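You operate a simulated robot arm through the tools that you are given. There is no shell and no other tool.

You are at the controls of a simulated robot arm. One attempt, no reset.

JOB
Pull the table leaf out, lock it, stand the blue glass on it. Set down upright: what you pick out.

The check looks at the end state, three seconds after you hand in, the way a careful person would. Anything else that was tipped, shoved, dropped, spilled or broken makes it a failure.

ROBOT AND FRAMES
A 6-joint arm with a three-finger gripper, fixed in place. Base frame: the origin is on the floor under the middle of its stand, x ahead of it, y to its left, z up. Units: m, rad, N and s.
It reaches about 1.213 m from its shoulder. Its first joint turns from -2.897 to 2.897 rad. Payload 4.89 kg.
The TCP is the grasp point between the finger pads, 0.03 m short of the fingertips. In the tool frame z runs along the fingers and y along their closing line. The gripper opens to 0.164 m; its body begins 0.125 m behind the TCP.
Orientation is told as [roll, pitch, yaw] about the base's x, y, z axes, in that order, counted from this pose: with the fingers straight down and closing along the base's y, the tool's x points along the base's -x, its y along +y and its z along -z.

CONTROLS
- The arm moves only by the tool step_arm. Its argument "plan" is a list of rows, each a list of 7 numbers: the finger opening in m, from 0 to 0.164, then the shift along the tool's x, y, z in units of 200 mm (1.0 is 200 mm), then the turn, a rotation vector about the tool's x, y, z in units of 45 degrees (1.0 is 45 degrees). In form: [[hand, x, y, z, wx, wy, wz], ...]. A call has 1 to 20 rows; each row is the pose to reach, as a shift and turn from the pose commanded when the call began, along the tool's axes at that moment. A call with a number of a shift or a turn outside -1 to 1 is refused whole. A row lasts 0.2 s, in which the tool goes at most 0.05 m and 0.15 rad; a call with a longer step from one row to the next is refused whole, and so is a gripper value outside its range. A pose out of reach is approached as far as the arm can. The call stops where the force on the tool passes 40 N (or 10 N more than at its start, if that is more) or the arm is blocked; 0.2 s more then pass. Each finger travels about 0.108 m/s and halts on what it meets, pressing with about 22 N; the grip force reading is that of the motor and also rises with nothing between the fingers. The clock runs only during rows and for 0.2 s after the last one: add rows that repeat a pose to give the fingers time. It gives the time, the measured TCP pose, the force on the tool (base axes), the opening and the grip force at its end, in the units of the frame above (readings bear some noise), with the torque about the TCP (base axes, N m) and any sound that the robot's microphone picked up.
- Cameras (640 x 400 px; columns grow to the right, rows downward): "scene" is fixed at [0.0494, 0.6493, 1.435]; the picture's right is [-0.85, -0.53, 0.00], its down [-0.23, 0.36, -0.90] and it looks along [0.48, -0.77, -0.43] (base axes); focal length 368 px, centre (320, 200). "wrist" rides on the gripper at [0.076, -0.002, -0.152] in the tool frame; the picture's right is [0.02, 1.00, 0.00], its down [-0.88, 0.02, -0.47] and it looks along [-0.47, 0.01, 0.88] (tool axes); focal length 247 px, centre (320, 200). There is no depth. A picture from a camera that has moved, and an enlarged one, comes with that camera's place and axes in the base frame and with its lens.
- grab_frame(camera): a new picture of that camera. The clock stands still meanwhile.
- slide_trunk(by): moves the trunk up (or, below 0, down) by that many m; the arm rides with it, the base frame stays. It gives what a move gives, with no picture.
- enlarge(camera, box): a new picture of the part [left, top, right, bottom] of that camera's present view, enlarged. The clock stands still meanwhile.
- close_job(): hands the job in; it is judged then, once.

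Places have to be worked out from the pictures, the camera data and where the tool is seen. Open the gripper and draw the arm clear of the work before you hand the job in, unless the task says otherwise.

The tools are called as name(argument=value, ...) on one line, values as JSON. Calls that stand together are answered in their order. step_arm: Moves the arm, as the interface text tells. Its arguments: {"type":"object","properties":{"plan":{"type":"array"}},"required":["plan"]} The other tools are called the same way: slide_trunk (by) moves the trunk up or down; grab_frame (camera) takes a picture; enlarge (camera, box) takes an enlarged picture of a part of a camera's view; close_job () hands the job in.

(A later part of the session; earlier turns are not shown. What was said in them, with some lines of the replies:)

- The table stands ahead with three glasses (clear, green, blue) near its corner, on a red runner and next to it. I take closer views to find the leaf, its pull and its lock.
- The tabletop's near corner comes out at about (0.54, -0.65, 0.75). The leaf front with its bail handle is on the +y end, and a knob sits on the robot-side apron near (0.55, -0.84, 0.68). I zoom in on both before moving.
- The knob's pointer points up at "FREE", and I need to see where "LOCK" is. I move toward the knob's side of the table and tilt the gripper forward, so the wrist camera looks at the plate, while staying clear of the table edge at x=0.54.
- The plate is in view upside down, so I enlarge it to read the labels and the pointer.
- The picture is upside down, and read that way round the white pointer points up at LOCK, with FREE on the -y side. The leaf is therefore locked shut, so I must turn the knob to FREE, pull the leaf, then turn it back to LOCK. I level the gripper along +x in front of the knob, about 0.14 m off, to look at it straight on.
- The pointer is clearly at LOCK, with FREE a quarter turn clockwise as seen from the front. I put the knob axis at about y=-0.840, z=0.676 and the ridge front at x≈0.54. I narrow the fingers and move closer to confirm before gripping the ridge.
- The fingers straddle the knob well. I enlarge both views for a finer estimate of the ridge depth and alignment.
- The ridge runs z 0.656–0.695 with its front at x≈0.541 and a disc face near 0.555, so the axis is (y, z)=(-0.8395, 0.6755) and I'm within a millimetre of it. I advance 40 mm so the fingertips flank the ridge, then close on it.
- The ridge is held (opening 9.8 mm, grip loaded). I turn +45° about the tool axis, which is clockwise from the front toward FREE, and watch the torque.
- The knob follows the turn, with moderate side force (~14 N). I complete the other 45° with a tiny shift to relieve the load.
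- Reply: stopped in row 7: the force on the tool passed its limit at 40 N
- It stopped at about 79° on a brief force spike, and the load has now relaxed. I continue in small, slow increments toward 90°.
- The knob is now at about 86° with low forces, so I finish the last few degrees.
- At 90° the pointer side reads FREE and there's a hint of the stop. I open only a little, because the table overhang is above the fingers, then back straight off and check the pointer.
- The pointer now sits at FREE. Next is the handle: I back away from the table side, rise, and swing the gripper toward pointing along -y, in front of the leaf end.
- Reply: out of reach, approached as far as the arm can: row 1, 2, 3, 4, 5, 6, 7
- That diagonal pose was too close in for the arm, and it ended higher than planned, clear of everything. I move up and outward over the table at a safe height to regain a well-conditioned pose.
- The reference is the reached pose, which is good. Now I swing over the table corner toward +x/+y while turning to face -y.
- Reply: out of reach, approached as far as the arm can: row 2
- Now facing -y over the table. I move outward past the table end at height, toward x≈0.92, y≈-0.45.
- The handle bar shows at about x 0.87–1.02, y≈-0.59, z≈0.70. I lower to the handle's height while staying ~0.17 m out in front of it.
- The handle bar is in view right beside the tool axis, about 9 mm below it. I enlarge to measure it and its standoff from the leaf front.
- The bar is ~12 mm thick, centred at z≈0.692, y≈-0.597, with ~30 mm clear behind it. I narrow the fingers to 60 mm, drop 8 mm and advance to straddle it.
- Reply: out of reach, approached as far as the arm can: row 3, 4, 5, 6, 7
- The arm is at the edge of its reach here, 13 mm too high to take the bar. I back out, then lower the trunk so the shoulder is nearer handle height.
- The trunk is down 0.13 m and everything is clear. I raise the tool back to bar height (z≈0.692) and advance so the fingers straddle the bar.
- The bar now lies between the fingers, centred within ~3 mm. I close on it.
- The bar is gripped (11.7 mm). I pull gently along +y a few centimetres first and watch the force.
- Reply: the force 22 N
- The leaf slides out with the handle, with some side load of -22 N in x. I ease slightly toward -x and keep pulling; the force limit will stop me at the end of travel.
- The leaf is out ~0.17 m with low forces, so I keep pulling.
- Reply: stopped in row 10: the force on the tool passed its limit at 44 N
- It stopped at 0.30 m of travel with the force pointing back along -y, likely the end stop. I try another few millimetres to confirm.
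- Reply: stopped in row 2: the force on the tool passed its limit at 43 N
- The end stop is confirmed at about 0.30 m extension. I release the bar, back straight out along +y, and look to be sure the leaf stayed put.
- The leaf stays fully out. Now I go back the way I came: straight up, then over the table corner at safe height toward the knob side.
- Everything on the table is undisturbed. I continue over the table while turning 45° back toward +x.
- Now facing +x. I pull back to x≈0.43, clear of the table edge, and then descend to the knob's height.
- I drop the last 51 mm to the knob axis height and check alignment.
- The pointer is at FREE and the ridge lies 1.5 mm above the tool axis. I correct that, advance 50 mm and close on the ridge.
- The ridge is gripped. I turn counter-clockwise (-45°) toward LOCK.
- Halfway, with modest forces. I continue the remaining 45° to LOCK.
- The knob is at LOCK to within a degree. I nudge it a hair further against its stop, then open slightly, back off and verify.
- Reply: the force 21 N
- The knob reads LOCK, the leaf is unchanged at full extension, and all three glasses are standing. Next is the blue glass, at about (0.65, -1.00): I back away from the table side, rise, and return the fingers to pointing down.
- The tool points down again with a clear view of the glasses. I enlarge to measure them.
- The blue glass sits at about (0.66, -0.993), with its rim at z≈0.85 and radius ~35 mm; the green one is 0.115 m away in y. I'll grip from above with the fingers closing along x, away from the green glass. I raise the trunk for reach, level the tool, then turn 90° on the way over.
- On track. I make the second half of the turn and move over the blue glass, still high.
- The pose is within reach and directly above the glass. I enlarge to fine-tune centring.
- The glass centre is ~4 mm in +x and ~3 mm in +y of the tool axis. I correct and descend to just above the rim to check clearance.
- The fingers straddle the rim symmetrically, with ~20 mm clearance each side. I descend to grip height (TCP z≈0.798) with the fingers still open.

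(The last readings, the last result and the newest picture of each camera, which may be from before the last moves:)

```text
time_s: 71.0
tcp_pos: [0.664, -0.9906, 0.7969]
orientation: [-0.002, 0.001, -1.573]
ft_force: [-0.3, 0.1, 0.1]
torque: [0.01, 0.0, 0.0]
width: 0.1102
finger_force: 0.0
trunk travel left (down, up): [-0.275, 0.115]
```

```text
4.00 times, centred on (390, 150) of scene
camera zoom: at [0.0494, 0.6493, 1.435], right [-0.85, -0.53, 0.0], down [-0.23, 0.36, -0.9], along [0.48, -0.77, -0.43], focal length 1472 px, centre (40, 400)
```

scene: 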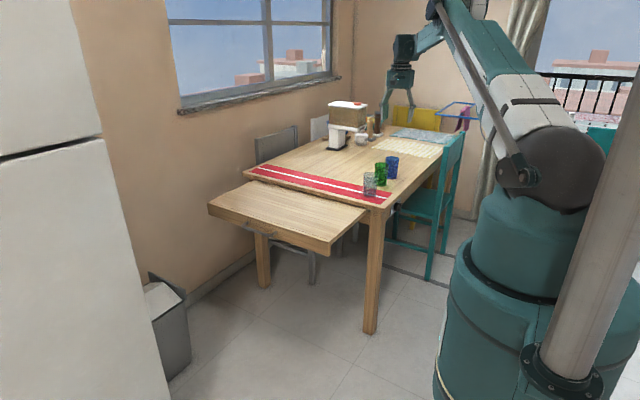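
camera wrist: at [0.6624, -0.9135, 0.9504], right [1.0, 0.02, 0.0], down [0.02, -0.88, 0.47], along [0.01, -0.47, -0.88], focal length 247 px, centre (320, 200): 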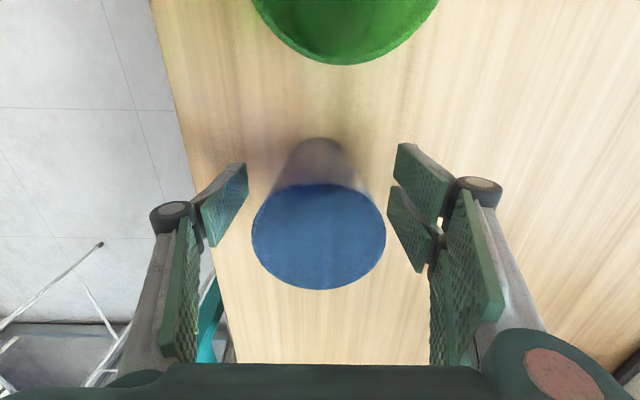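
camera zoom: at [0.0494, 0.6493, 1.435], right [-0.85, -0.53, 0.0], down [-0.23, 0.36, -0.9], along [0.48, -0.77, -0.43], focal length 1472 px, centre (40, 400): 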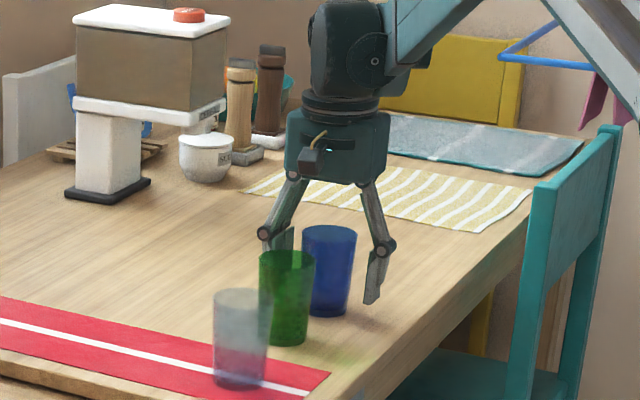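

The glass is centred between the pads, with the green glass well clear. I close gradually onto it.

step_arm(plan=[[0.095, 0, 0, 0, 0, 0, 0], [0.08, 0, 0, 0, 0, 0, 0], [0.07, 0, 0, 0, 0, 0, 0], [0.064, 0, 0, 0, 0, 0, 0], [0.058, 0, 0, 0, 0, 0, 0], [0.05, 0, 0, 0, 0, 0, 0], [0.04, 0, 0, 0, 0, 0, 0], [0.04, 0, 0, 0, 0, 0, 0]])

grab_frame(camera="wrist")

enlarge(camera="scene", box=[340, 100, 440, 200])

```text
time_s: 72.8
tcp_pos: [0.6635, -0.9892, 0.7967]
orientation: [-0.001, -0.001, -1.574]
ft_force: [-0.1, 0.5, 0.1]
torque: [0.01, 0.0, 0.01]
width: 0.0617
finger_force: 22.3
trunk travel left (down, up): [-0.275, 0.115]
```

```text
taken
camera wrist: at [0.6624, -0.9136, 0.9505], right [1.0, 0.02, 0.0], down [0.02, -0.88, 0.47], along [0.01, -0.47, -0.88], focal length 247 px, centre (320, 200)
```

wrist: 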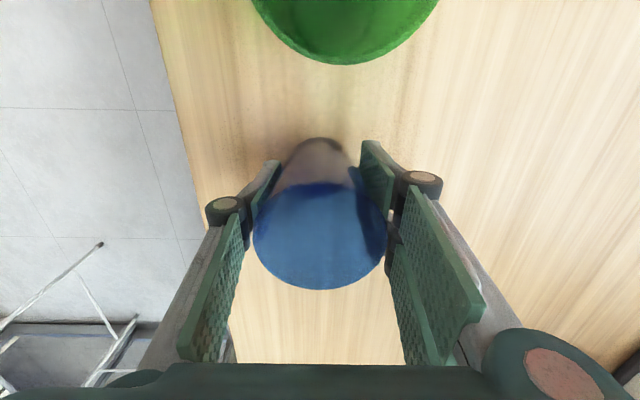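

```text
4.00 times, centred on (390, 150) of scene
camera zoom: at [0.0494, 0.6493, 1.435], right [-0.85, -0.53, 0.0], down [-0.23, 0.36, -0.9], along [0.48, -0.77, -0.43], focal length 1472 px, centre (40, 400)
```

zoom: 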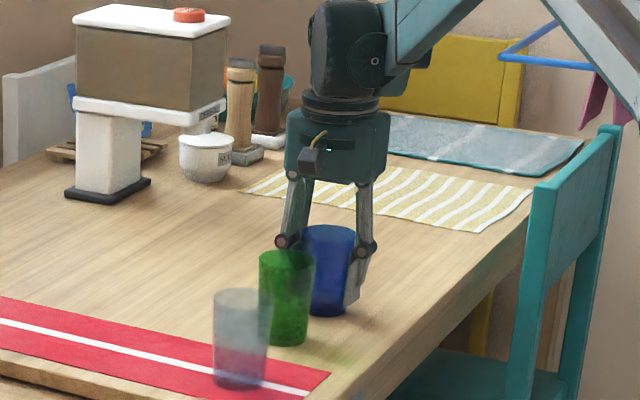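

The glass is held (opening 61.7 mm, 22 N). I lift slowly, straight up, and check it comes along upright.

step_arm(plan=[[0.04, 0, 0, -0.04, 0, 0, 0], [0.04, 0, 0, -0.1, 0, 0, 0], [0.04, 0, 0, -0.18, 0, 0, 0], [0.04, 0, 0, -0.26, 0, 0, 0], [0.04, 0, 0, -0.32, 0, 0, 0]])

grab_frame(camera="wrist")

enlarge(camera="scene", box=[340, 100, 440, 200])

```text
time_s: 74.0
tcp_pos: [0.6639, -0.9909, 0.8622]
orientation: [-0.002, 0.0, -1.573]
ft_force: [0.7, 0.3, -2.1]
torque: [-0.02, 0.03, 0.0]
width: 0.0644
finger_force: 21.8
trunk travel left (down, up): [-0.275, 0.115]
```

```text
taken
camera wrist: at [0.6632, -0.9138, 1.0156], right [1.0, 0.02, 0.0], down [0.02, -0.88, 0.47], along [0.01, -0.47, -0.88], focal length 247 px, centre (320, 200)
```

wrist: 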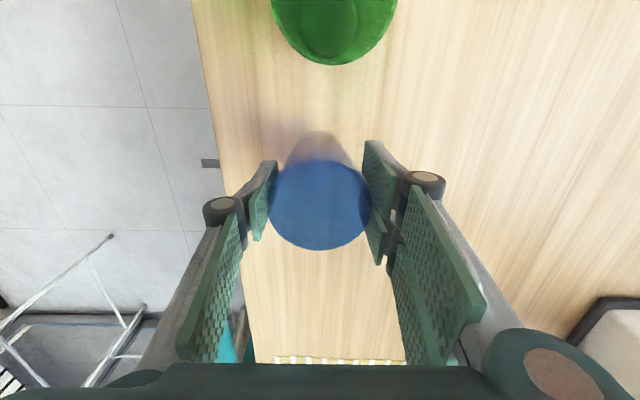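

```text
4.00 times, centred on (390, 150) of scene
camera zoom: at [0.0494, 0.6493, 1.435], right [-0.85, -0.53, 0.0], down [-0.23, 0.36, -0.9], along [0.48, -0.77, -0.43], focal length 1472 px, centre (40, 400)
```

zoom: 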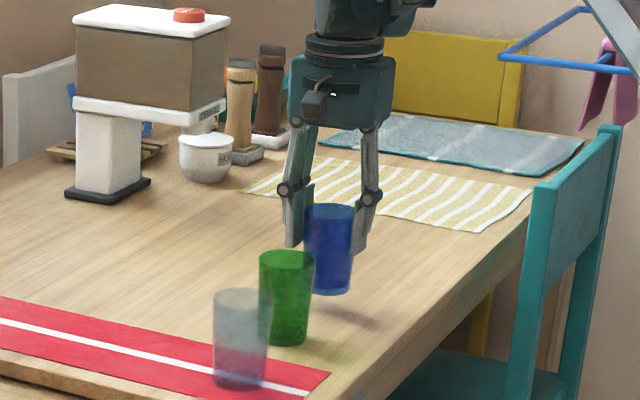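

The glass slipped ~35 mm down through the pads during the lift; the opening grew to 64 mm and the rim is now near the TCP. I set it straight back down on the table at once, before it can slip further.

step_arm(plan=[[0.04, 0, 0, 0.06, 0, 0, 0], [0.04, 0, 0, 0.11, 0, 0, 0], [0.04, 0, 0, 0.14, 0, 0, 0], [0.04, 0, 0, 0.16, 0, 0, 0]])

grab_frame(camera="wrist")

enlarge(camera="scene", box=[340, 100, 440, 200])

```text
time_s: 75.0
tcp_pos: [0.6637, -0.991, 0.8305]
orientation: [0.0, -0.001, -1.573]
ft_force: [-3.6, -1.2, 13.3]
torque: [-0.08, -0.01, -0.03]
width: 0.0643
finger_force: 22.2
trunk travel left (down, up): [-0.275, 0.115]
```

```text
taken
camera wrist: at [0.6622, -0.9143, 0.9835], right [1.0, 0.02, 0.0], down [0.02, -0.88, 0.47], along [0.01, -0.47, -0.88], focal length 247 px, centre (320, 200)
```

wrist: 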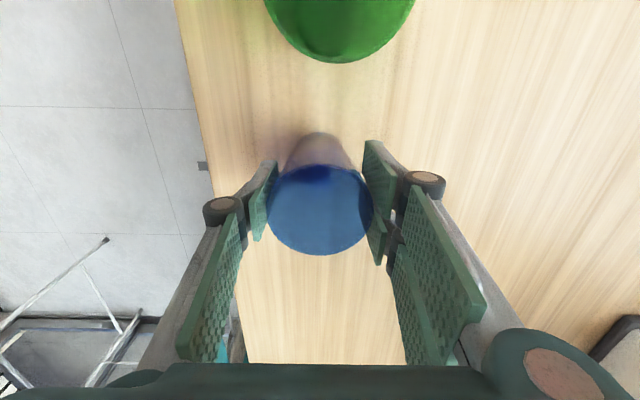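

```text
4.00 times, centred on (390, 150) of scene
camera zoom: at [0.0494, 0.6493, 1.435], right [-0.85, -0.53, 0.0], down [-0.23, 0.36, -0.9], along [0.48, -0.77, -0.43], focal length 1472 px, centre (40, 400)
```

zoom: 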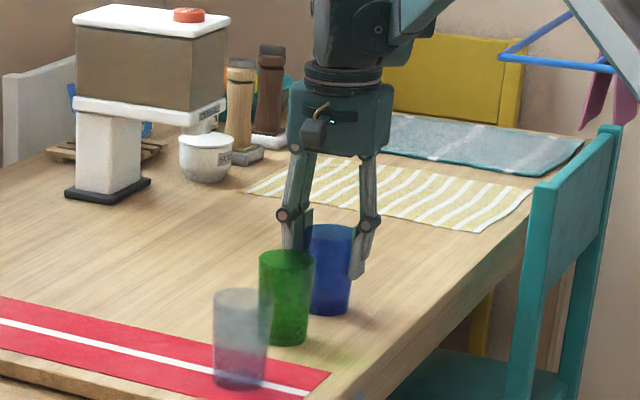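

The glass is back on the table, upright, with 13 N of contact reaction. I open gently, go lower on the glass, and regrip with a full close command for more grip force.

step_arm(plan=[[0.066, 0, 0, -0.01, 0, 0, 0], [0.075, 0, 0, -0.01, 0, 0, 0], [0.09, 0, 0, -0.01, 0, 0, 0], [0.1, 0, 0, -0.01, 0, 0, 0], [0.1, 0, 0, -0.01, 0, 0, 0]])

grab_frame(camera="wrist")

enlarge(camera="scene", box=[340, 100, 440, 200])

```text
time_s: 76.2
tcp_pos: [0.664, -0.9918, 0.8306]
orientation: [-0.001, -0.001, -1.575]
ft_force: [-0.3, 0.0, 0.2]
torque: [-0.01, 0.01, 0.02]
width: 0.0999
finger_force: 0.0
trunk travel left (down, up): [-0.275, 0.115]
```

```text
taken
camera wrist: at [0.6627, -0.9144, 0.9839], right [1.0, 0.02, 0.0], down [0.02, -0.88, 0.47], along [0.01, -0.47, -0.88], focal length 247 px, centre (320, 200)
```

wrist: 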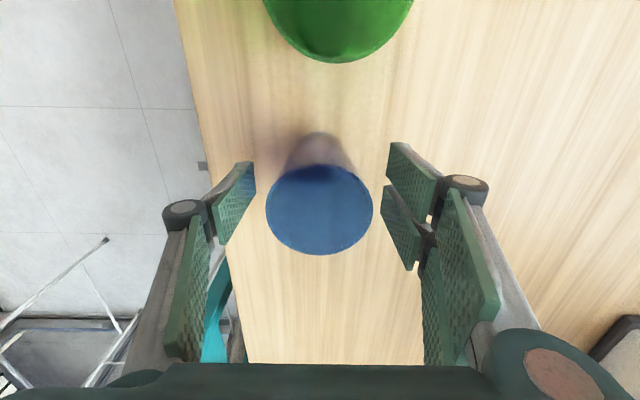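

```text
4.00 times, centred on (390, 150) of scene
camera zoom: at [0.0494, 0.6493, 1.435], right [-0.85, -0.53, 0.0], down [-0.23, 0.36, -0.9], along [0.48, -0.77, -0.43], focal length 1472 px, centre (40, 400)
```

zoom: 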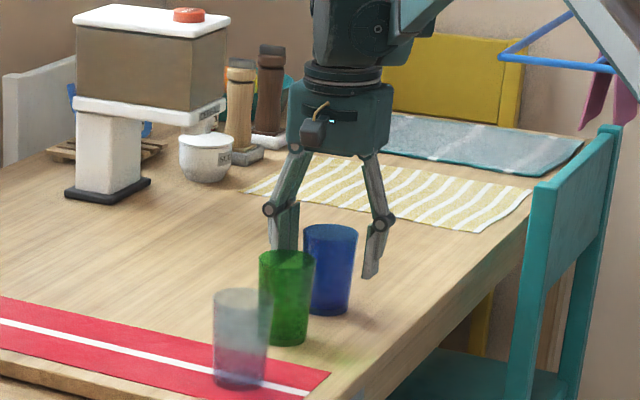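

The glass stands steady. I descend to TCP z≈0.786 (tips ~8 mm above the table) and close fully, watching the grip reading.

step_arm(plan=[[0.1, 0, 0, 0.1, 0, 0, 0], [0.1, 0, 0, 0.18, 0, 0, 0], [0.1, 0, 0, 0.222, 0, 0, 0], [0.08, 0, 0, 0.222, 0, 0, 0], [0.068, 0, 0, 0.222, 0, 0, 0], [0.06, 0, 0, 0.222, 0, 0, 0], [0.04, 0, 0, 0.222, 0, 0, 0], [0.0, 0, 0, 0.222, 0, 0, 0], [0.0, 0, 0, 0.222, 0, 0, 0], [0.0, 0, 0, 0.222, 0, 0, 0]])

grab_frame(camera="wrist")

enlarge(camera="scene", box=[360, 140, 420, 200])

```text
time_s: 78.4
tcp_pos: [0.6639, -0.9921, 0.7862]
orientation: [0.0, -0.001, -1.575]
ft_force: [-0.6, 0.6, -0.3]
torque: [0.01, -0.01, -0.05]
width: 0.0611
finger_force: 21.9
trunk travel left (down, up): [-0.275, 0.115]
```

```text
taken
camera wrist: at [0.6622, -0.9144, 0.9399], right [1.0, 0.02, 0.0], down [0.02, -0.88, 0.47], along [0.01, -0.47, -0.88], focal length 247 px, centre (320, 200)
```

wrist: 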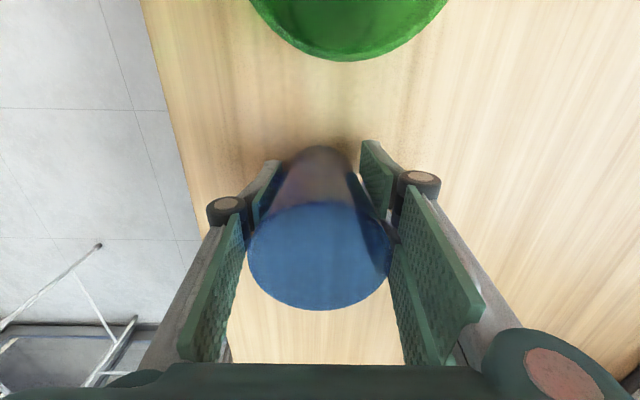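

```text
6.67 times, centred on (390, 170) of scene
camera zoom: at [0.0494, 0.6493, 1.435], right [-0.85, -0.53, 0.0], down [-0.23, 0.36, -0.9], along [0.48, -0.77, -0.43], focal length 2454 px, centre (-147, 400)
```

zoom: 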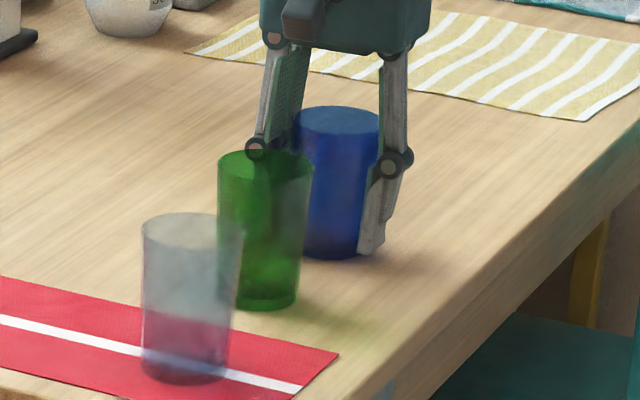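

The grip reads the same (61 mm, 22 N). I test with a very slow 8 mm lift and a hold, then check for slip.

step_arm(plan=[[0.0, 0, 0, -0.005, 0, 0, 0], [0.0, 0, 0, -0.01, 0, 0, 0], [0.0, 0, 0, -0.015, 0, 0, 0], [0.0, 0, 0, -0.02, 0, 0, 0], [0.0, 0, 0, -0.025, 0, 0, 0], [0.0, 0, 0, -0.03, 0, 0, 0], [0.0, 0, 0, -0.035, 0, 0, 0], [0.0, 0, 0, -0.04, 0, 0, 0], [0.0, 0, 0, -0.04, 0, 0, 0]])

grab_frame(camera="wrist")

enlarge(camera="scene", box=[360, 140, 420, 200])

```text
time_s: 80.4
tcp_pos: [0.6637, -0.9912, 0.7962]
orientation: [-0.001, -0.001, -1.575]
ft_force: [0.7, 0.7, -1.6]
torque: [0.0, 0.02, -0.03]
width: 0.0612
finger_force: 22.0
trunk travel left (down, up): [-0.275, 0.115]
```

```text
taken
camera wrist: at [0.6618, -0.9139, 0.9491], right [1.0, 0.02, 0.0], down [0.02, -0.88, 0.47], along [0.01, -0.47, -0.88], focal length 247 px, centre (320, 200)
```

wrist: 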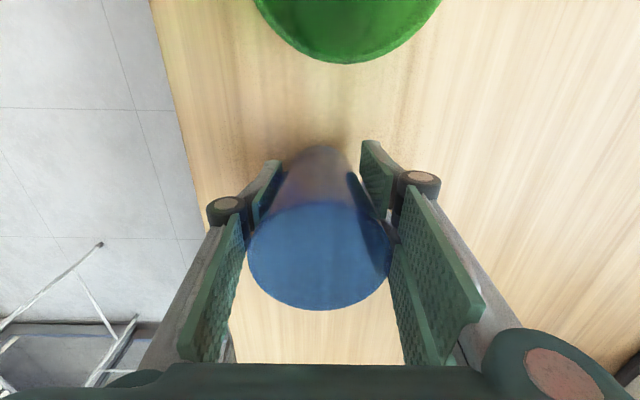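

```text
6.67 times, centred on (390, 170) of scene
camera zoom: at [0.0494, 0.6493, 1.435], right [-0.85, -0.53, 0.0], down [-0.23, 0.36, -0.9], along [0.48, -0.77, -0.43], focal length 2454 px, centre (-147, 400)
```

zoom: 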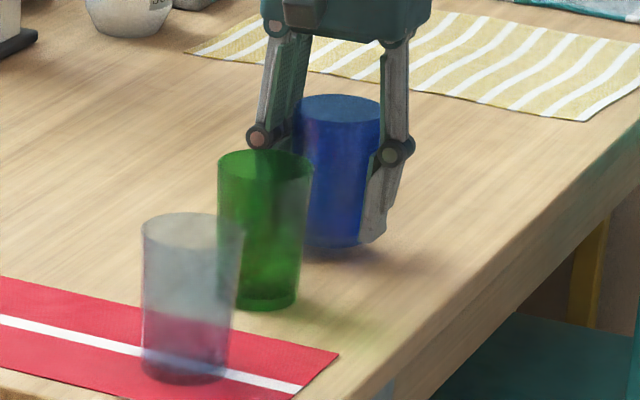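

With the slow lift there's no slip: the rim sits at the same place relative to the pads and the width is unchanged. I keep lifting slowly with gentle acceleration.

step_arm(plan=[[0.0, 0, 0, -0.008, 0, 0, 0], [0.0, 0, 0, -0.02, 0, 0, 0], [0.0, 0, 0, -0.036, 0, 0, 0], [0.0, 0, 0, -0.056, 0, 0, 0], [0.0, 0, 0, -0.08, 0, 0, 0], [0.0, 0, 0, -0.104, 0, 0, 0], [0.0, 0, 0, -0.128, 0, 0, 0], [0.0, 0, 0, -0.152, 0, 0, 0], [0.0, 0, 0, -0.176, 0, 0, 0], [0.0, 0, 0, -0.2, 0, 0, 0], [0.0, 0, 0, -0.22, 0, 0, 0], [0.0, 0, 0, -0.235, 0, 0, 0], [0.0, 0, 0, -0.245, 0, 0, 0], [0.0, 0, 0, -0.25, 0, 0, 0]])

grab_frame(camera="wrist")

enlarge(camera="scene", box=[340, 100, 440, 200])

```text
time_s: 83.4
tcp_pos: [0.6638, -0.9901, 0.8465]
orientation: [-0.001, 0.001, -1.576]
ft_force: [0.1, 0.8, -2.2]
torque: [0.01, -0.01, -0.01]
width: 0.0607
finger_force: 22.0
trunk travel left (down, up): [-0.275, 0.115]
```

```text
taken
camera wrist: at [0.6621, -0.9138, 0.9982], right [1.0, 0.02, 0.0], down [0.02, -0.88, 0.47], along [0.01, -0.47, -0.88], focal length 247 px, centre (320, 200)
```

wrist: 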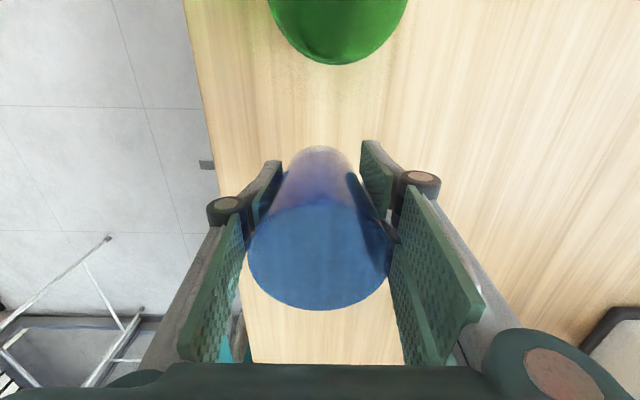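

```text
4.00 times, centred on (390, 150) of scene
camera zoom: at [0.0494, 0.6493, 1.435], right [-0.85, -0.53, 0.0], down [-0.23, 0.36, -0.9], along [0.48, -0.77, -0.43], focal length 1472 px, centre (40, 400)
```

zoom: 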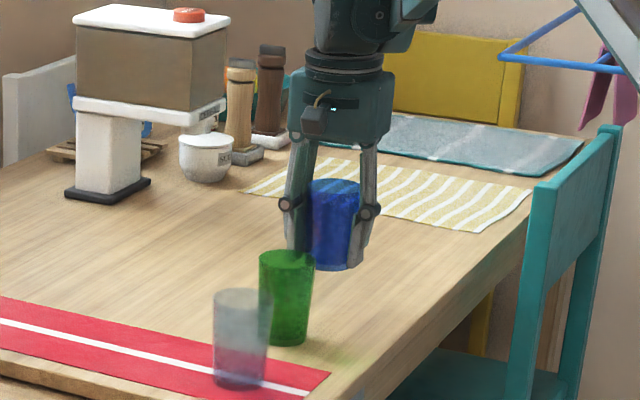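

No slip at all over this lift. I raise another 0.10 m so the glass base clears the other rims by ~6 cm.

step_arm(plan=[[0.0, 0, 0, -0.01, 0, 0, 0], [0.0, 0, 0, -0.026, 0, 0, 0], [0.0, 0, 0, -0.05, 0, 0, 0], [0.0, 0, 0, -0.08, 0, 0, 0], [0.0, 0, 0, -0.112, 0, 0, 0], [0.0, 0, 0, -0.146, 0, 0, 0], [0.0, 0, 0, -0.18, 0, 0, 0], [0.0, 0, 0, -0.214, 0, 0, 0], [0.0, 0, 0, -0.248, 0, 0, 0], [0.0, 0, 0, -0.282, 0, 0, 0], [0.0, 0, 0, -0.316, 0, 0, 0], [0.0, 0, 0, -0.35, 0, 0, 0], [0.0, 0, 0, -0.384, 0, 0, 0], [0.0, 0, 0, -0.416, 0, 0, 0], [0.0, 0, 0, -0.444, 0, 0, 0], [0.0, 0, 0, -0.466, 0, 0, 0], [0.0, 0, 0, -0.483, 0, 0, 0], [0.0, 0, 0, -0.495, 0, 0, 0], [0.0, 0, 0, -0.5, 0, 0, 0]])

grab_frame(camera="wrist")

```text
time_s: 87.4
tcp_pos: [0.6653, -0.9905, 0.9459]
orientation: [-0.001, 0.001, -1.575]
ft_force: [0.4, 0.7, -1.2]
torque: [0.01, -0.01, 0.03]
width: 0.061
finger_force: 21.7
trunk travel left (down, up): [-0.275, 0.115]
```

```text
taken
camera wrist: at [0.6629, -0.9137, 1.0987], right [1.0, 0.02, 0.0], down [0.02, -0.88, 0.47], along [0.01, -0.47, -0.88], focal length 247 px, centre (320, 200)
```

wrist: 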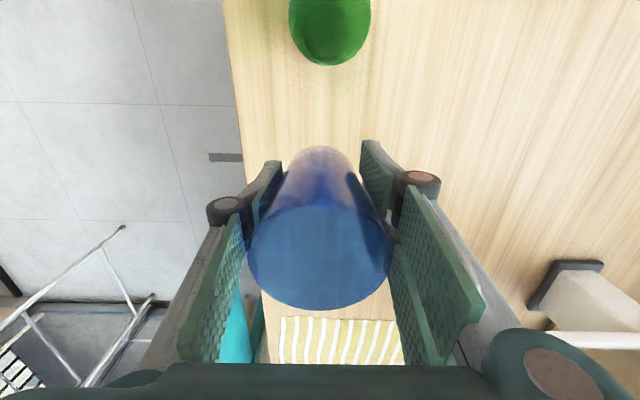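

Still solid. I carry the glass over toward the middle of the leaf (target ≈ (0.80, -0.48)) in slow, ramped segments at constant height and orientation.

step_arm(plan=[[0.0, 0.01, 0.0027, 0, 0, 0, 0], [0.0, 0.035, 0.0094, 0, 0, 0, 0], [0.0, 0.075, 0.02, 0, 0, 0, 0], [0.0, 0.125, 0.0334, 0, 0, 0, 0], [0.0, 0.175, 0.0467, 0, 0, 0, 0], [0.0, 0.225, 0.0601, 0, 0, 0, 0], [0.0, 0.275, 0.0734, 0, 0, 0, 0], [0.0, 0.325, 0.0868, 0, 0, 0, 0], [0.0, 0.375, 0.1001, 0, 0, 0, 0], [0.0, 0.425, 0.1135, 0, 0, 0, 0], [0.0, 0.475, 0.1268, 0, 0, 0, 0], [0.0, 0.525, 0.1402, 0, 0, 0, 0], [0.0, 0.575, 0.1536, 0, 0, 0, 0], [0.0, 0.625, 0.1669, 0, 0, 0, 0], [0.0, 0.675, 0.1803, 0, 0, 0, 0], [0.0, 0.725, 0.1936, 0, 0, 0, 0], [0.0, 0.775, 0.207, 0, 0, 0, 0], [0.0, 0.815, 0.2176, 0, 0, 0, 0], [0.0, 0.84, 0.2243, 0, 0, 0, 0], [0.0, 0.85, 0.227, 0, 0, 0, 0]])

grab_frame(camera="wrist")

grab_frame(camera="scene")

```text
time_s: 91.6
tcp_pos: [0.7102, -0.8212, 0.9464]
orientation: [-0.001, 0.001, -1.575]
ft_force: [0.4, 0.3, -1.3]
torque: [-0.01, 0.0, -0.02]
width: 0.0611
finger_force: 21.3
trunk travel left (down, up): [-0.275, 0.115]
```

```text
taken
camera wrist: at [0.708, -0.7443, 1.0987], right [1.0, 0.02, 0.0], down [0.02, -0.88, 0.47], along [0.01, -0.47, -0.88], focal length 247 px, centre (320, 200)
```

wrist: 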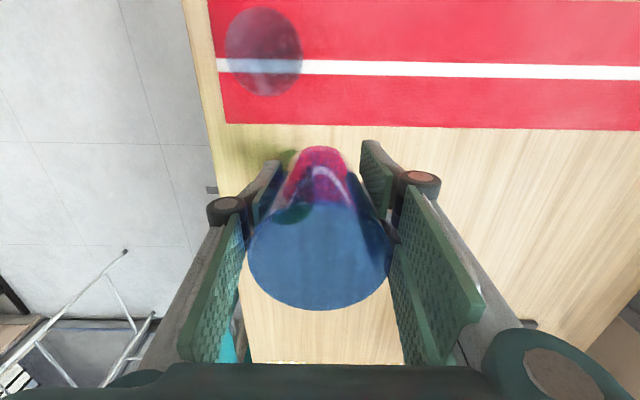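

```text
taken
```

scene: 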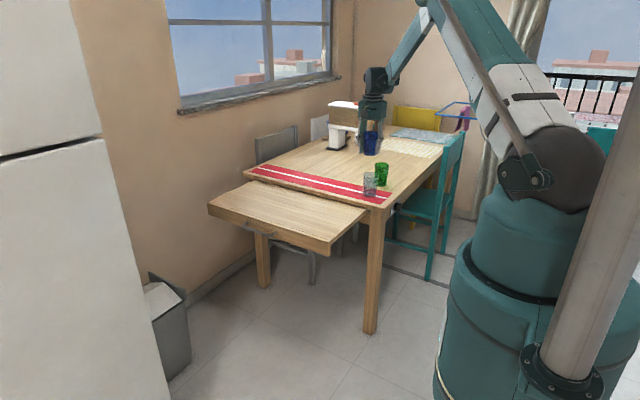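

The glass is held firmly and passes clear of the others. I continue with two more equal segments.

step_arm(plan=[[0.0, 0.01, 0.0027, 0, 0, 0, 0], [0.0, 0.035, 0.0094, 0, 0, 0, 0], [0.0, 0.075, 0.02, 0, 0, 0, 0], [0.0, 0.125, 0.0334, 0, 0, 0, 0], [0.0, 0.175, 0.0467, 0, 0, 0, 0], [0.0, 0.225, 0.0601, 0, 0, 0, 0], [0.0, 0.275, 0.0734, 0, 0, 0, 0], [0.0, 0.325, 0.0868, 0, 0, 0, 0], [0.0, 0.375, 0.1001, 0, 0, 0, 0], [0.0, 0.425, 0.1135, 0, 0, 0, 0], [0.0, 0.475, 0.1268, 0, 0, 0, 0], [0.0, 0.525, 0.1402, 0, 0, 0, 0], [0.0, 0.575, 0.1536, 0, 0, 0, 0], [0.0, 0.625, 0.1669, 0, 0, 0, 0], [0.0, 0.675, 0.1803, 0, 0, 0, 0], [0.0, 0.725, 0.1936, 0, 0, 0, 0], [0.0, 0.775, 0.207, 0, 0, 0, 0], [0.0, 0.815, 0.2176, 0, 0, 0, 0], [0.0, 0.84, 0.2243, 0, 0, 0, 0], [0.0, 0.85, 0.227, 0, 0, 0, 0]])

step_arm(plan=[[0.0, 0.01, 0.0027, 0, 0, 0, 0], [0.0, 0.035, 0.0094, 0, 0, 0, 0], [0.0, 0.075, 0.02, 0, 0, 0, 0], [0.0, 0.125, 0.0334, 0, 0, 0, 0], [0.0, 0.175, 0.0467, 0, 0, 0, 0], [0.0, 0.225, 0.0601, 0, 0, 0, 0], [0.0, 0.275, 0.0734, 0, 0, 0, 0], [0.0, 0.325, 0.0868, 0, 0, 0, 0], [0.0, 0.375, 0.1001, 0, 0, 0, 0], [0.0, 0.425, 0.1135, 0, 0, 0, 0], [0.0, 0.475, 0.1268, 0, 0, 0, 0], [0.0, 0.525, 0.1402, 0, 0, 0, 0], [0.0, 0.575, 0.1536, 0, 0, 0, 0], [0.0, 0.625, 0.1669, 0, 0, 0, 0], [0.0, 0.675, 0.1803, 0, 0, 0, 0], [0.0, 0.725, 0.1936, 0, 0, 0, 0], [0.0, 0.775, 0.207, 0, 0, 0, 0], [0.0, 0.815, 0.2176, 0, 0, 0, 0], [0.0, 0.84, 0.2243, 0, 0, 0, 0], [0.0, 0.85, 0.227, 0, 0, 0, 0]])

grab_frame(camera="wrist")

grab_frame(camera="scene")

```text
time_s: 95.8
tcp_pos: [0.7558, -0.6502, 0.9455]
orientation: [-0.002, -0.001, -1.576]
ft_force: [0.3, 0.1, -1.3]
torque: [0.02, 0.03, 0.02]
width: 0.0611
finger_force: 22.1
trunk travel left (down, up): [-0.275, 0.115]
```

```text
time_s: 100.0
tcp_pos: [0.8009, -0.4815, 0.9442]
orientation: [-0.001, -0.001, -1.575]
ft_force: [-0.6, 0.5, -1.8]
torque: [0.01, -0.02, 0.01]
width: 0.0608
finger_force: 22.0
trunk travel left (down, up): [-0.275, 0.115]
```

```text
taken
camera wrist: at [0.8002, -0.4046, 1.0973], right [1.0, 0.02, 0.0], down [0.02, -0.88, 0.47], along [0.01, -0.47, -0.88], focal length 247 px, centre (320, 200)
```

wrist: 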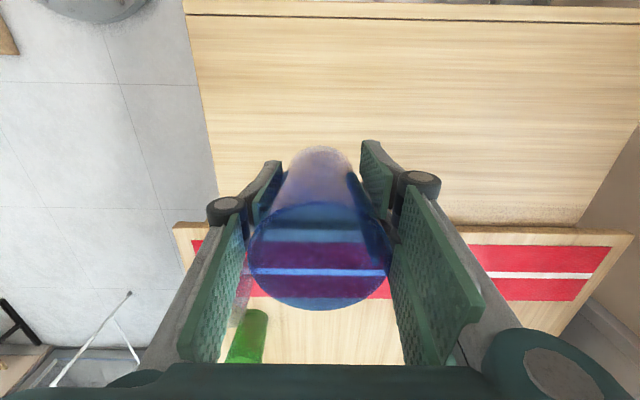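

```text
taken
```

scene: 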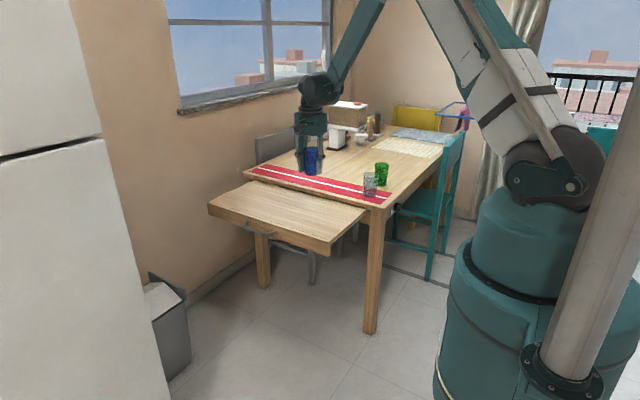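

The glass hangs over the middle of the leaf, ~17 cm from its side edge. I lower it slowly to just above the leaf surface.

step_arm(plan=[[0.0, 0, 0, 0.0097, 0, 0, 0], [0.0, 0, 0, 0.034, 0, 0, 0], [0.0, 0, 0, 0.0728, 0, 0, 0], [0.0, 0, 0, 0.1214, 0, 0, 0], [0.0, 0, 0, 0.1699, 0, 0, 0], [0.0, 0, 0, 0.2184, 0, 0, 0], [0.0, 0, 0, 0.2669, 0, 0, 0], [0.0, 0, 0, 0.3155, 0, 0, 0], [0.0, 0, 0, 0.364, 0, 0, 0], [0.0, 0, 0, 0.4125, 0, 0, 0], [0.0, 0, 0, 0.461, 0, 0, 0], [0.0, 0, 0, 0.5095, 0, 0, 0], [0.0, 0, 0, 0.5581, 0, 0, 0], [0.0, 0, 0, 0.6066, 0, 0, 0], [0.0, 0, 0, 0.6551, 0, 0, 0], [0.0, 0, 0, 0.7036, 0, 0, 0], [0.0, 0, 0, 0.7522, 0, 0, 0], [0.0, 0, 0, 0.785, 0, 0, 0], [0.0, 0, 0, 0.8, 0, 0, 0], [0.0, 0, 0, 0.805, 0, 0, 0]])

grab_frame(camera="wrist")

enlarge(camera="scene", box=[240, 130, 400, 250])

```text
time_s: 104.2
tcp_pos: [0.8012, -0.4807, 0.7841]
orientation: [-0.002, -0.001, -1.575]
ft_force: [0.4, -0.1, -2.9]
torque: [0.0, 0.0, 0.0]
width: 0.061
finger_force: 22.6
trunk travel left (down, up): [-0.275, 0.115]
```

```text
taken
camera wrist: at [0.8004, -0.4045, 0.9367], right [1.0, 0.02, 0.0], down [0.02, -0.88, 0.47], along [0.01, -0.47, -0.88], focal length 247 px, centre (320, 200)
```

wrist: 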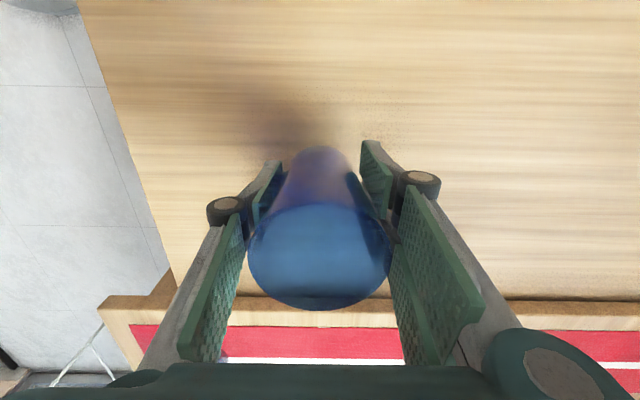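

```text
3.33 times, centred on (320, 190) of scene
camera zoom: at [0.0494, 0.6493, 1.435], right [-0.85, -0.53, 0.0], down [-0.23, 0.36, -0.9], along [0.48, -0.77, -0.43], focal length 1227 px, centre (320, 233)
```

zoom: 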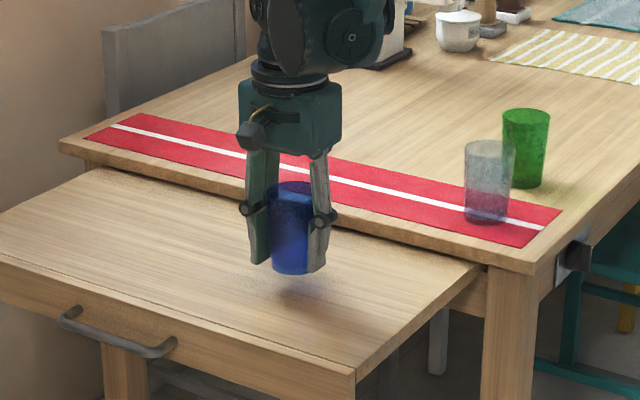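

The glass is just above the leaf. I lower in 2 mm steps and watch the vertical force for contact.

step_arm(plan=[[0.0, 0, 0, 0.01, 0, 0, 0], [0.0, 0, 0, 0.02, 0, 0, 0], [0.0, 0, 0, 0.03, 0, 0, 0], [0.0, 0, 0, 0.04, 0, 0, 0], [0.0, 0, 0, 0.05, 0, 0, 0], [0.0, 0, 0, 0.06, 0, 0, 0], [0.0, 0, 0, 0.07, 0, 0, 0], [0.0, 0, 0, 0.08, 0, 0, 0]])

enlarge(camera="scene", box=[280, 160, 360, 220])

```text
time_s: 106.0
tcp_pos: [0.8018, -0.4826, 0.7677]
orientation: [-0.002, -0.002, -1.574]
ft_force: [0.1, 0.1, -2.1]
torque: [0.0, 0.01, -0.02]
width: 0.061
finger_force: 22.0
trunk travel left (down, up): [-0.275, 0.115]
```

```text
6.67 times, centred on (320, 190) of scene
camera zoom: at [0.0494, 0.6493, 1.435], right [-0.85, -0.53, 0.0], down [-0.23, 0.36, -0.9], along [0.48, -0.77, -0.43], focal length 2454 px, centre (320, 267)
```

zoom: 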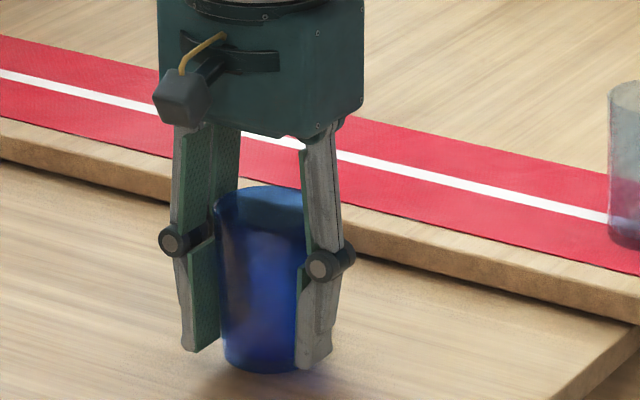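

No contact yet (weight still hanging). I continue at 1.5 mm steps.

step_arm(plan=[[0.0, 0, 0, 0.0075, 0, 0, 0], [0.0, 0, 0, 0.015, 0, 0, 0], [0.0, 0, 0, 0.0225, 0, 0, 0], [0.0, 0, 0, 0.03, 0, 0, 0]])

step_arm(plan=[[0.0, 0, 0, 0.005, 0, 0, 0], [0.0, 0, 0, 0.01, 0, 0, 0], [0.0, 0, 0, 0.01, 0, 0, 0]])

enlarge(camera="scene", box=[280, 160, 360, 220])

```text
time_s: 107.0
tcp_pos: [0.8007, -0.4819, 0.7624]
orientation: [-0.003, -0.002, -1.575]
ft_force: [-0.3, 0.3, -2.0]
torque: [0.0, -0.04, -0.01]
width: 0.0608
finger_force: 21.7
trunk travel left (down, up): [-0.275, 0.115]
```

```text
time_s: 107.8
tcp_pos: [0.8014, -0.4812, 0.7615]
orientation: [-0.001, -0.002, -1.575]
ft_force: [2.1, -3.0, 8.5]
torque: [-0.15, -0.12, 0.02]
width: 0.061
finger_force: 22.0
trunk travel left (down, up): [-0.275, 0.115]
```

```text
6.67 times, centred on (320, 190) of scene
camera zoom: at [0.0494, 0.6493, 1.435], right [-0.85, -0.53, 0.0], down [-0.23, 0.36, -0.9], along [0.48, -0.77, -0.43], focal length 2454 px, centre (320, 267)
```

zoom: 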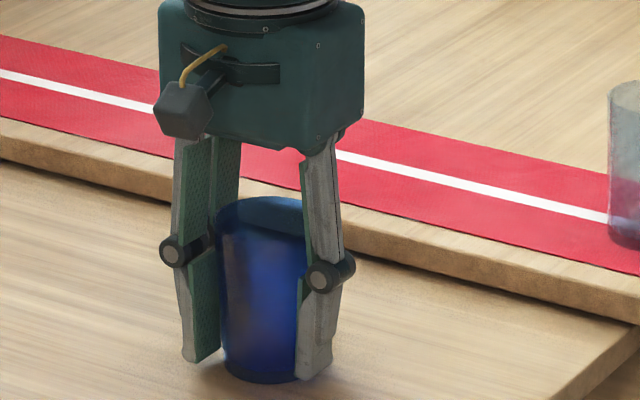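

Contact with the leaf (+8.5 N). I ease off about half a millimetre and open the fingers gradually.

step_arm(plan=[[0.0, 0, 0, -0.003, 0, 0, 0], [0.062, 0, 0, -0.003, 0, 0, 0], [0.066, 0, 0, -0.003, 0, 0, 0], [0.072, 0, 0, -0.003, 0, 0, 0], [0.08, 0, 0, -0.003, 0, 0, 0], [0.09, 0, 0, -0.003, 0, 0, 0], [0.1, 0, 0, -0.003, 0, 0, 0], [0.11, 0, 0, -0.003, 0, 0, 0], [0.11, 0, 0, -0.003, 0, 0, 0]])

grab_frame(camera="wrist")

enlarge(camera="scene", box=[280, 160, 360, 220])

```text
time_s: 109.8
tcp_pos: [0.8014, -0.4809, 0.7602]
orientation: [-0.002, 0.0, -1.572]
ft_force: [0.5, -0.3, 0.8]
torque: [0.0, 0.02, -0.02]
width: 0.1098
finger_force: 0.0
trunk travel left (down, up): [-0.275, 0.115]
```

```text
taken
camera wrist: at [0.8003, -0.4043, 0.9135], right [1.0, 0.02, 0.0], down [0.02, -0.88, 0.47], along [0.01, -0.47, -0.88], focal length 247 px, centre (320, 200)
```

wrist: 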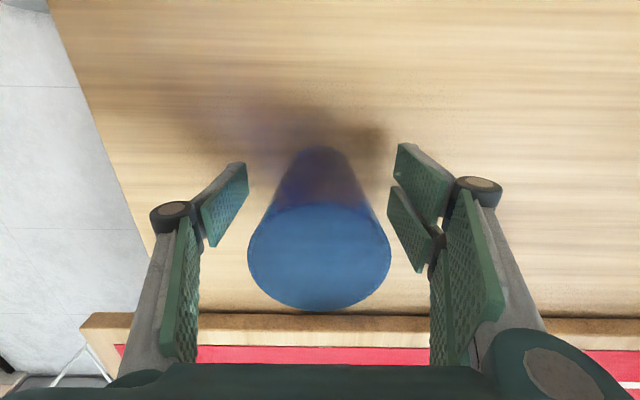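

```text
6.67 times, centred on (320, 190) of scene
camera zoom: at [0.0494, 0.6493, 1.435], right [-0.85, -0.53, 0.0], down [-0.23, 0.36, -0.9], along [0.48, -0.77, -0.43], focal length 2454 px, centre (320, 267)
```

zoom: 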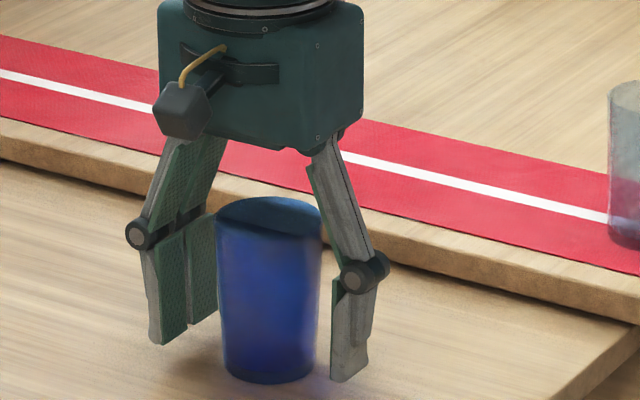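

The glass stands upright on the leaf, free of the fingers. I rise straight up, then draw the arm clear.

step_arm(plan=[[0.11, 0, 0, -0.05, 0, 0, 0], [0.11, 0, 0, -0.15, 0, 0, 0], [0.11, 0, 0, -0.3, 0, 0, 0], [0.11, 0, 0, -0.45, 0, 0, 0], [0.11, 0, 0, -0.6, 0, 0, 0], [0.11, 0, 0, -0.75, 0, 0, 0], [0.11, 0, 0, -0.9, 0, 0, 0], [0.11, 0, 0, -1.0, 0, 0, 0]])

grab_frame(camera="wrist")

enlarge(camera="scene", box=[190, 110, 430, 280])

```text
time_s: 111.6
tcp_pos: [0.8009, -0.4796, 0.9599]
orientation: [-0.002, -0.001, -1.575]
ft_force: [0.7, -0.7, 0.5]
torque: [0.06, 0.02, 0.01]
width: 0.1099
finger_force: 0.1
trunk travel left (down, up): [-0.275, 0.115]
```

```text
taken
camera wrist: at [0.7993, -0.4022, 1.1144], right [1.0, 0.02, 0.0], down [0.02, -0.88, 0.47], along [0.01, -0.47, -0.88], focal length 247 px, centre (320, 200)
```

wrist: 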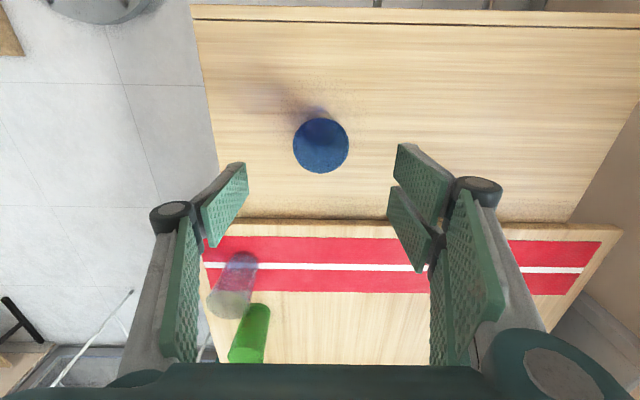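

```text
2.35 times, centred on (310, 195) of scene
camera zoom: at [0.0494, 0.6493, 1.435], right [-0.85, -0.53, 0.0], down [-0.23, 0.36, -0.9], along [0.48, -0.77, -0.43], focal length 866 px, centre (344, 212)
```

zoom: 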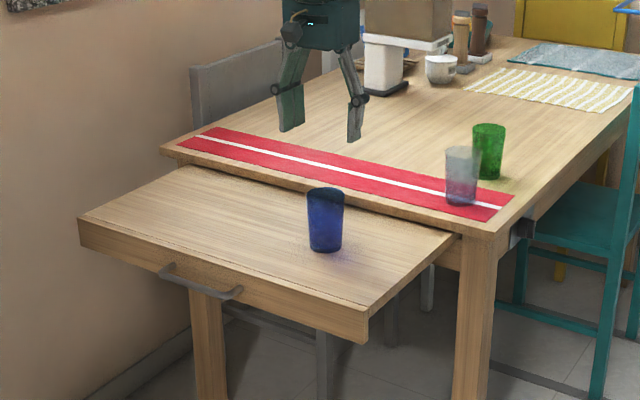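

The blue glass stands on the extended leaf, the knob is at LOCK, and the green and clear glasses are where they were. I go further up, then retreat toward the robot side, clear of the table.

step_arm(plan=[[0.11, 0, 0, -0.15, 0, 0, 0], [0.11, 0, 0, -0.3, 0, 0, 0], [0.11, 0, -0.05, -0.45, 0, 0, 0], [0.11, -0.05, -0.2, -0.55, 0, 0, 0], [0.11, -0.1, -0.4, -0.6, 0, 0, 0], [0.11, -0.2, -0.6, -0.6, 0, 0, 0], [0.11, -0.25, -0.8, -0.6, 0, 0, 0], [0.11, -0.3, -0.95, -0.6, 0, 0, 0]])

step_arm(plan=[[0.11, -0.05, -0.15, 0, 0, 0, 0], [0.11, -0.1, -0.3, 0, 0, 0, 0], [0.11, -0.15, -0.45, 0, 0, 0, 0], [0.11, -0.2, -0.6, 0, 0, 0, 0], [0.11, -0.25, -0.75, 0, 0, 0, 0], [0.11, -0.3, -0.9, 0, 0, 0, 0], [0.11, -0.35, -1.0, 0, 0, 0, 0]])

grab_frame(camera="scene")

grab_frame(camera="wrist")

enlarge(camera="scene", box=[385, 190, 425, 220])

enlarge(camera="scene", box=[190, 80, 470, 280])

```text
time_s: 113.4
tcp_pos: [0.6126, -0.5397, 1.0822]
orientation: [0.0, 0.0, -1.574]
ft_force: [0.1, 0.5, -0.3]
torque: [-0.01, 0.1, -0.01]
width: 0.11
finger_force: 0.1
trunk travel left (down, up): [-0.275, 0.115]
```

```text
time_s: 115.0
tcp_pos: [0.4119, -0.6108, 1.0811]
orientation: [-0.001, -0.001, -1.574]
ft_force: [-0.1, 0.0, 0.9]
torque: [-0.1, 0.08, 0.01]
width: 0.1102
finger_force: 0.0
trunk travel left (down, up): [-0.275, 0.115]
```

```text
taken
```

scene: 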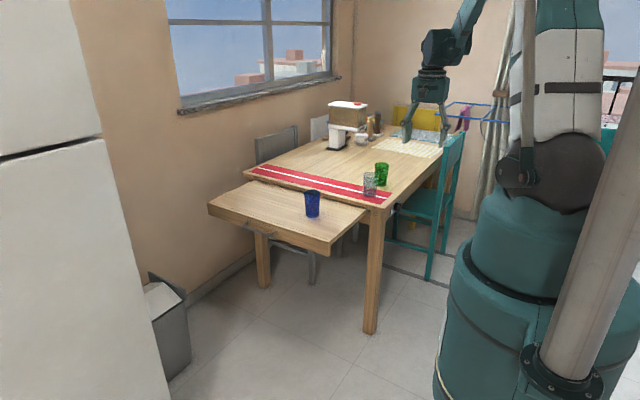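

```text
taken
camera wrist: at [0.4099, -0.5339, 1.2334], right [1.0, 0.02, 0.0], down [0.02, -0.88, 0.47], along [0.01, -0.47, -0.88], focal length 247 px, centre (320, 200)
```

wrist: 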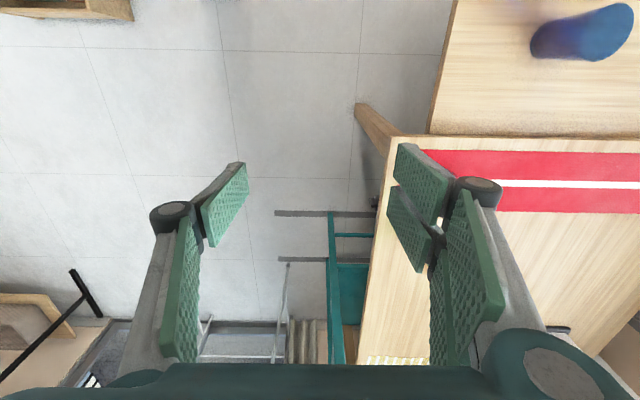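

```text
13.33 times, centred on (405, 205) of scene
camera zoom: at [0.0494, 0.6493, 1.435], right [-0.85, -0.53, 0.0], down [-0.23, 0.36, -0.9], along [0.48, -0.77, -0.43], focal length 4908 px, centre (-813, 133)
```

zoom: 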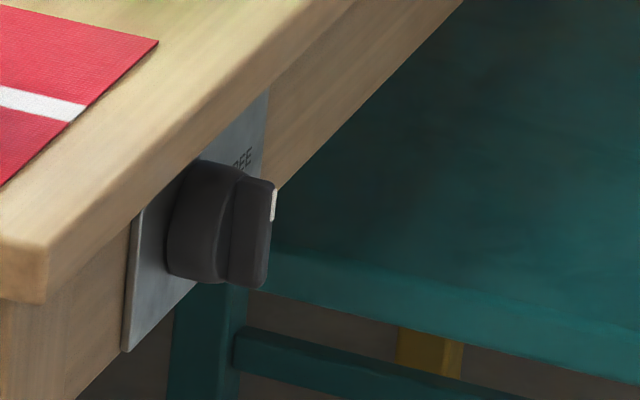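

```text
2.00 times, centred on (330, 180) of scene
camera zoom: at [0.0494, 0.6493, 1.435], right [-0.85, -0.53, 0.0], down [-0.23, 0.36, -0.9], along [0.48, -0.77, -0.43], focal length 736 px, centre (300, 240)
```

zoom: 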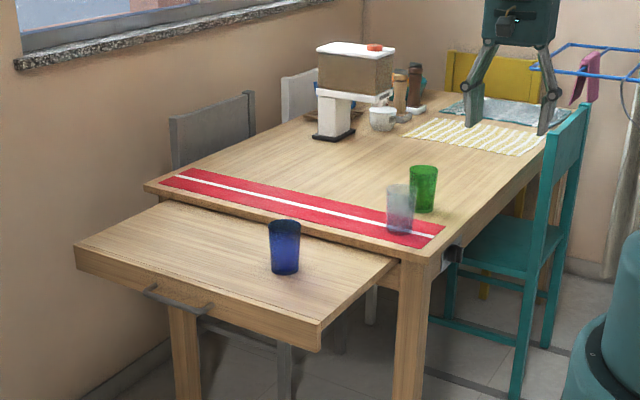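

The leaf is fully out, the knob's pointer is up at LOCK, and the blue glass stands upright mid-leaf. The other glasses and items haven't moved, and the gripper is open and clear, so I hand the job in.

close_job()

```text
The job is handed in.
```

I pulled the leaf out to its stop, locked it, and stood the blue glass upright near the middle of it. The job is handed in.

- **Leaf:** it was locked shut at the start, so I turned the knob to FREE and pulled the leaf about 0.30 m until it hit its stop. I then turned the knob back to LOCK. I didn't push on the leaf afterwards to test that the lock holds; I'm relying on the knob position and the leaf not moving.
- **Blue glass:** on the first lift it slipped about 35 mm down through the fingers. I set it straight back on the table still upright, gripped it lower, and carried it over slowly with no further slip.
- **Everything else:** the green and clear glasses and the other items on the table look untouched in the last pictures. The gripper is open and the arm is clear of the table.
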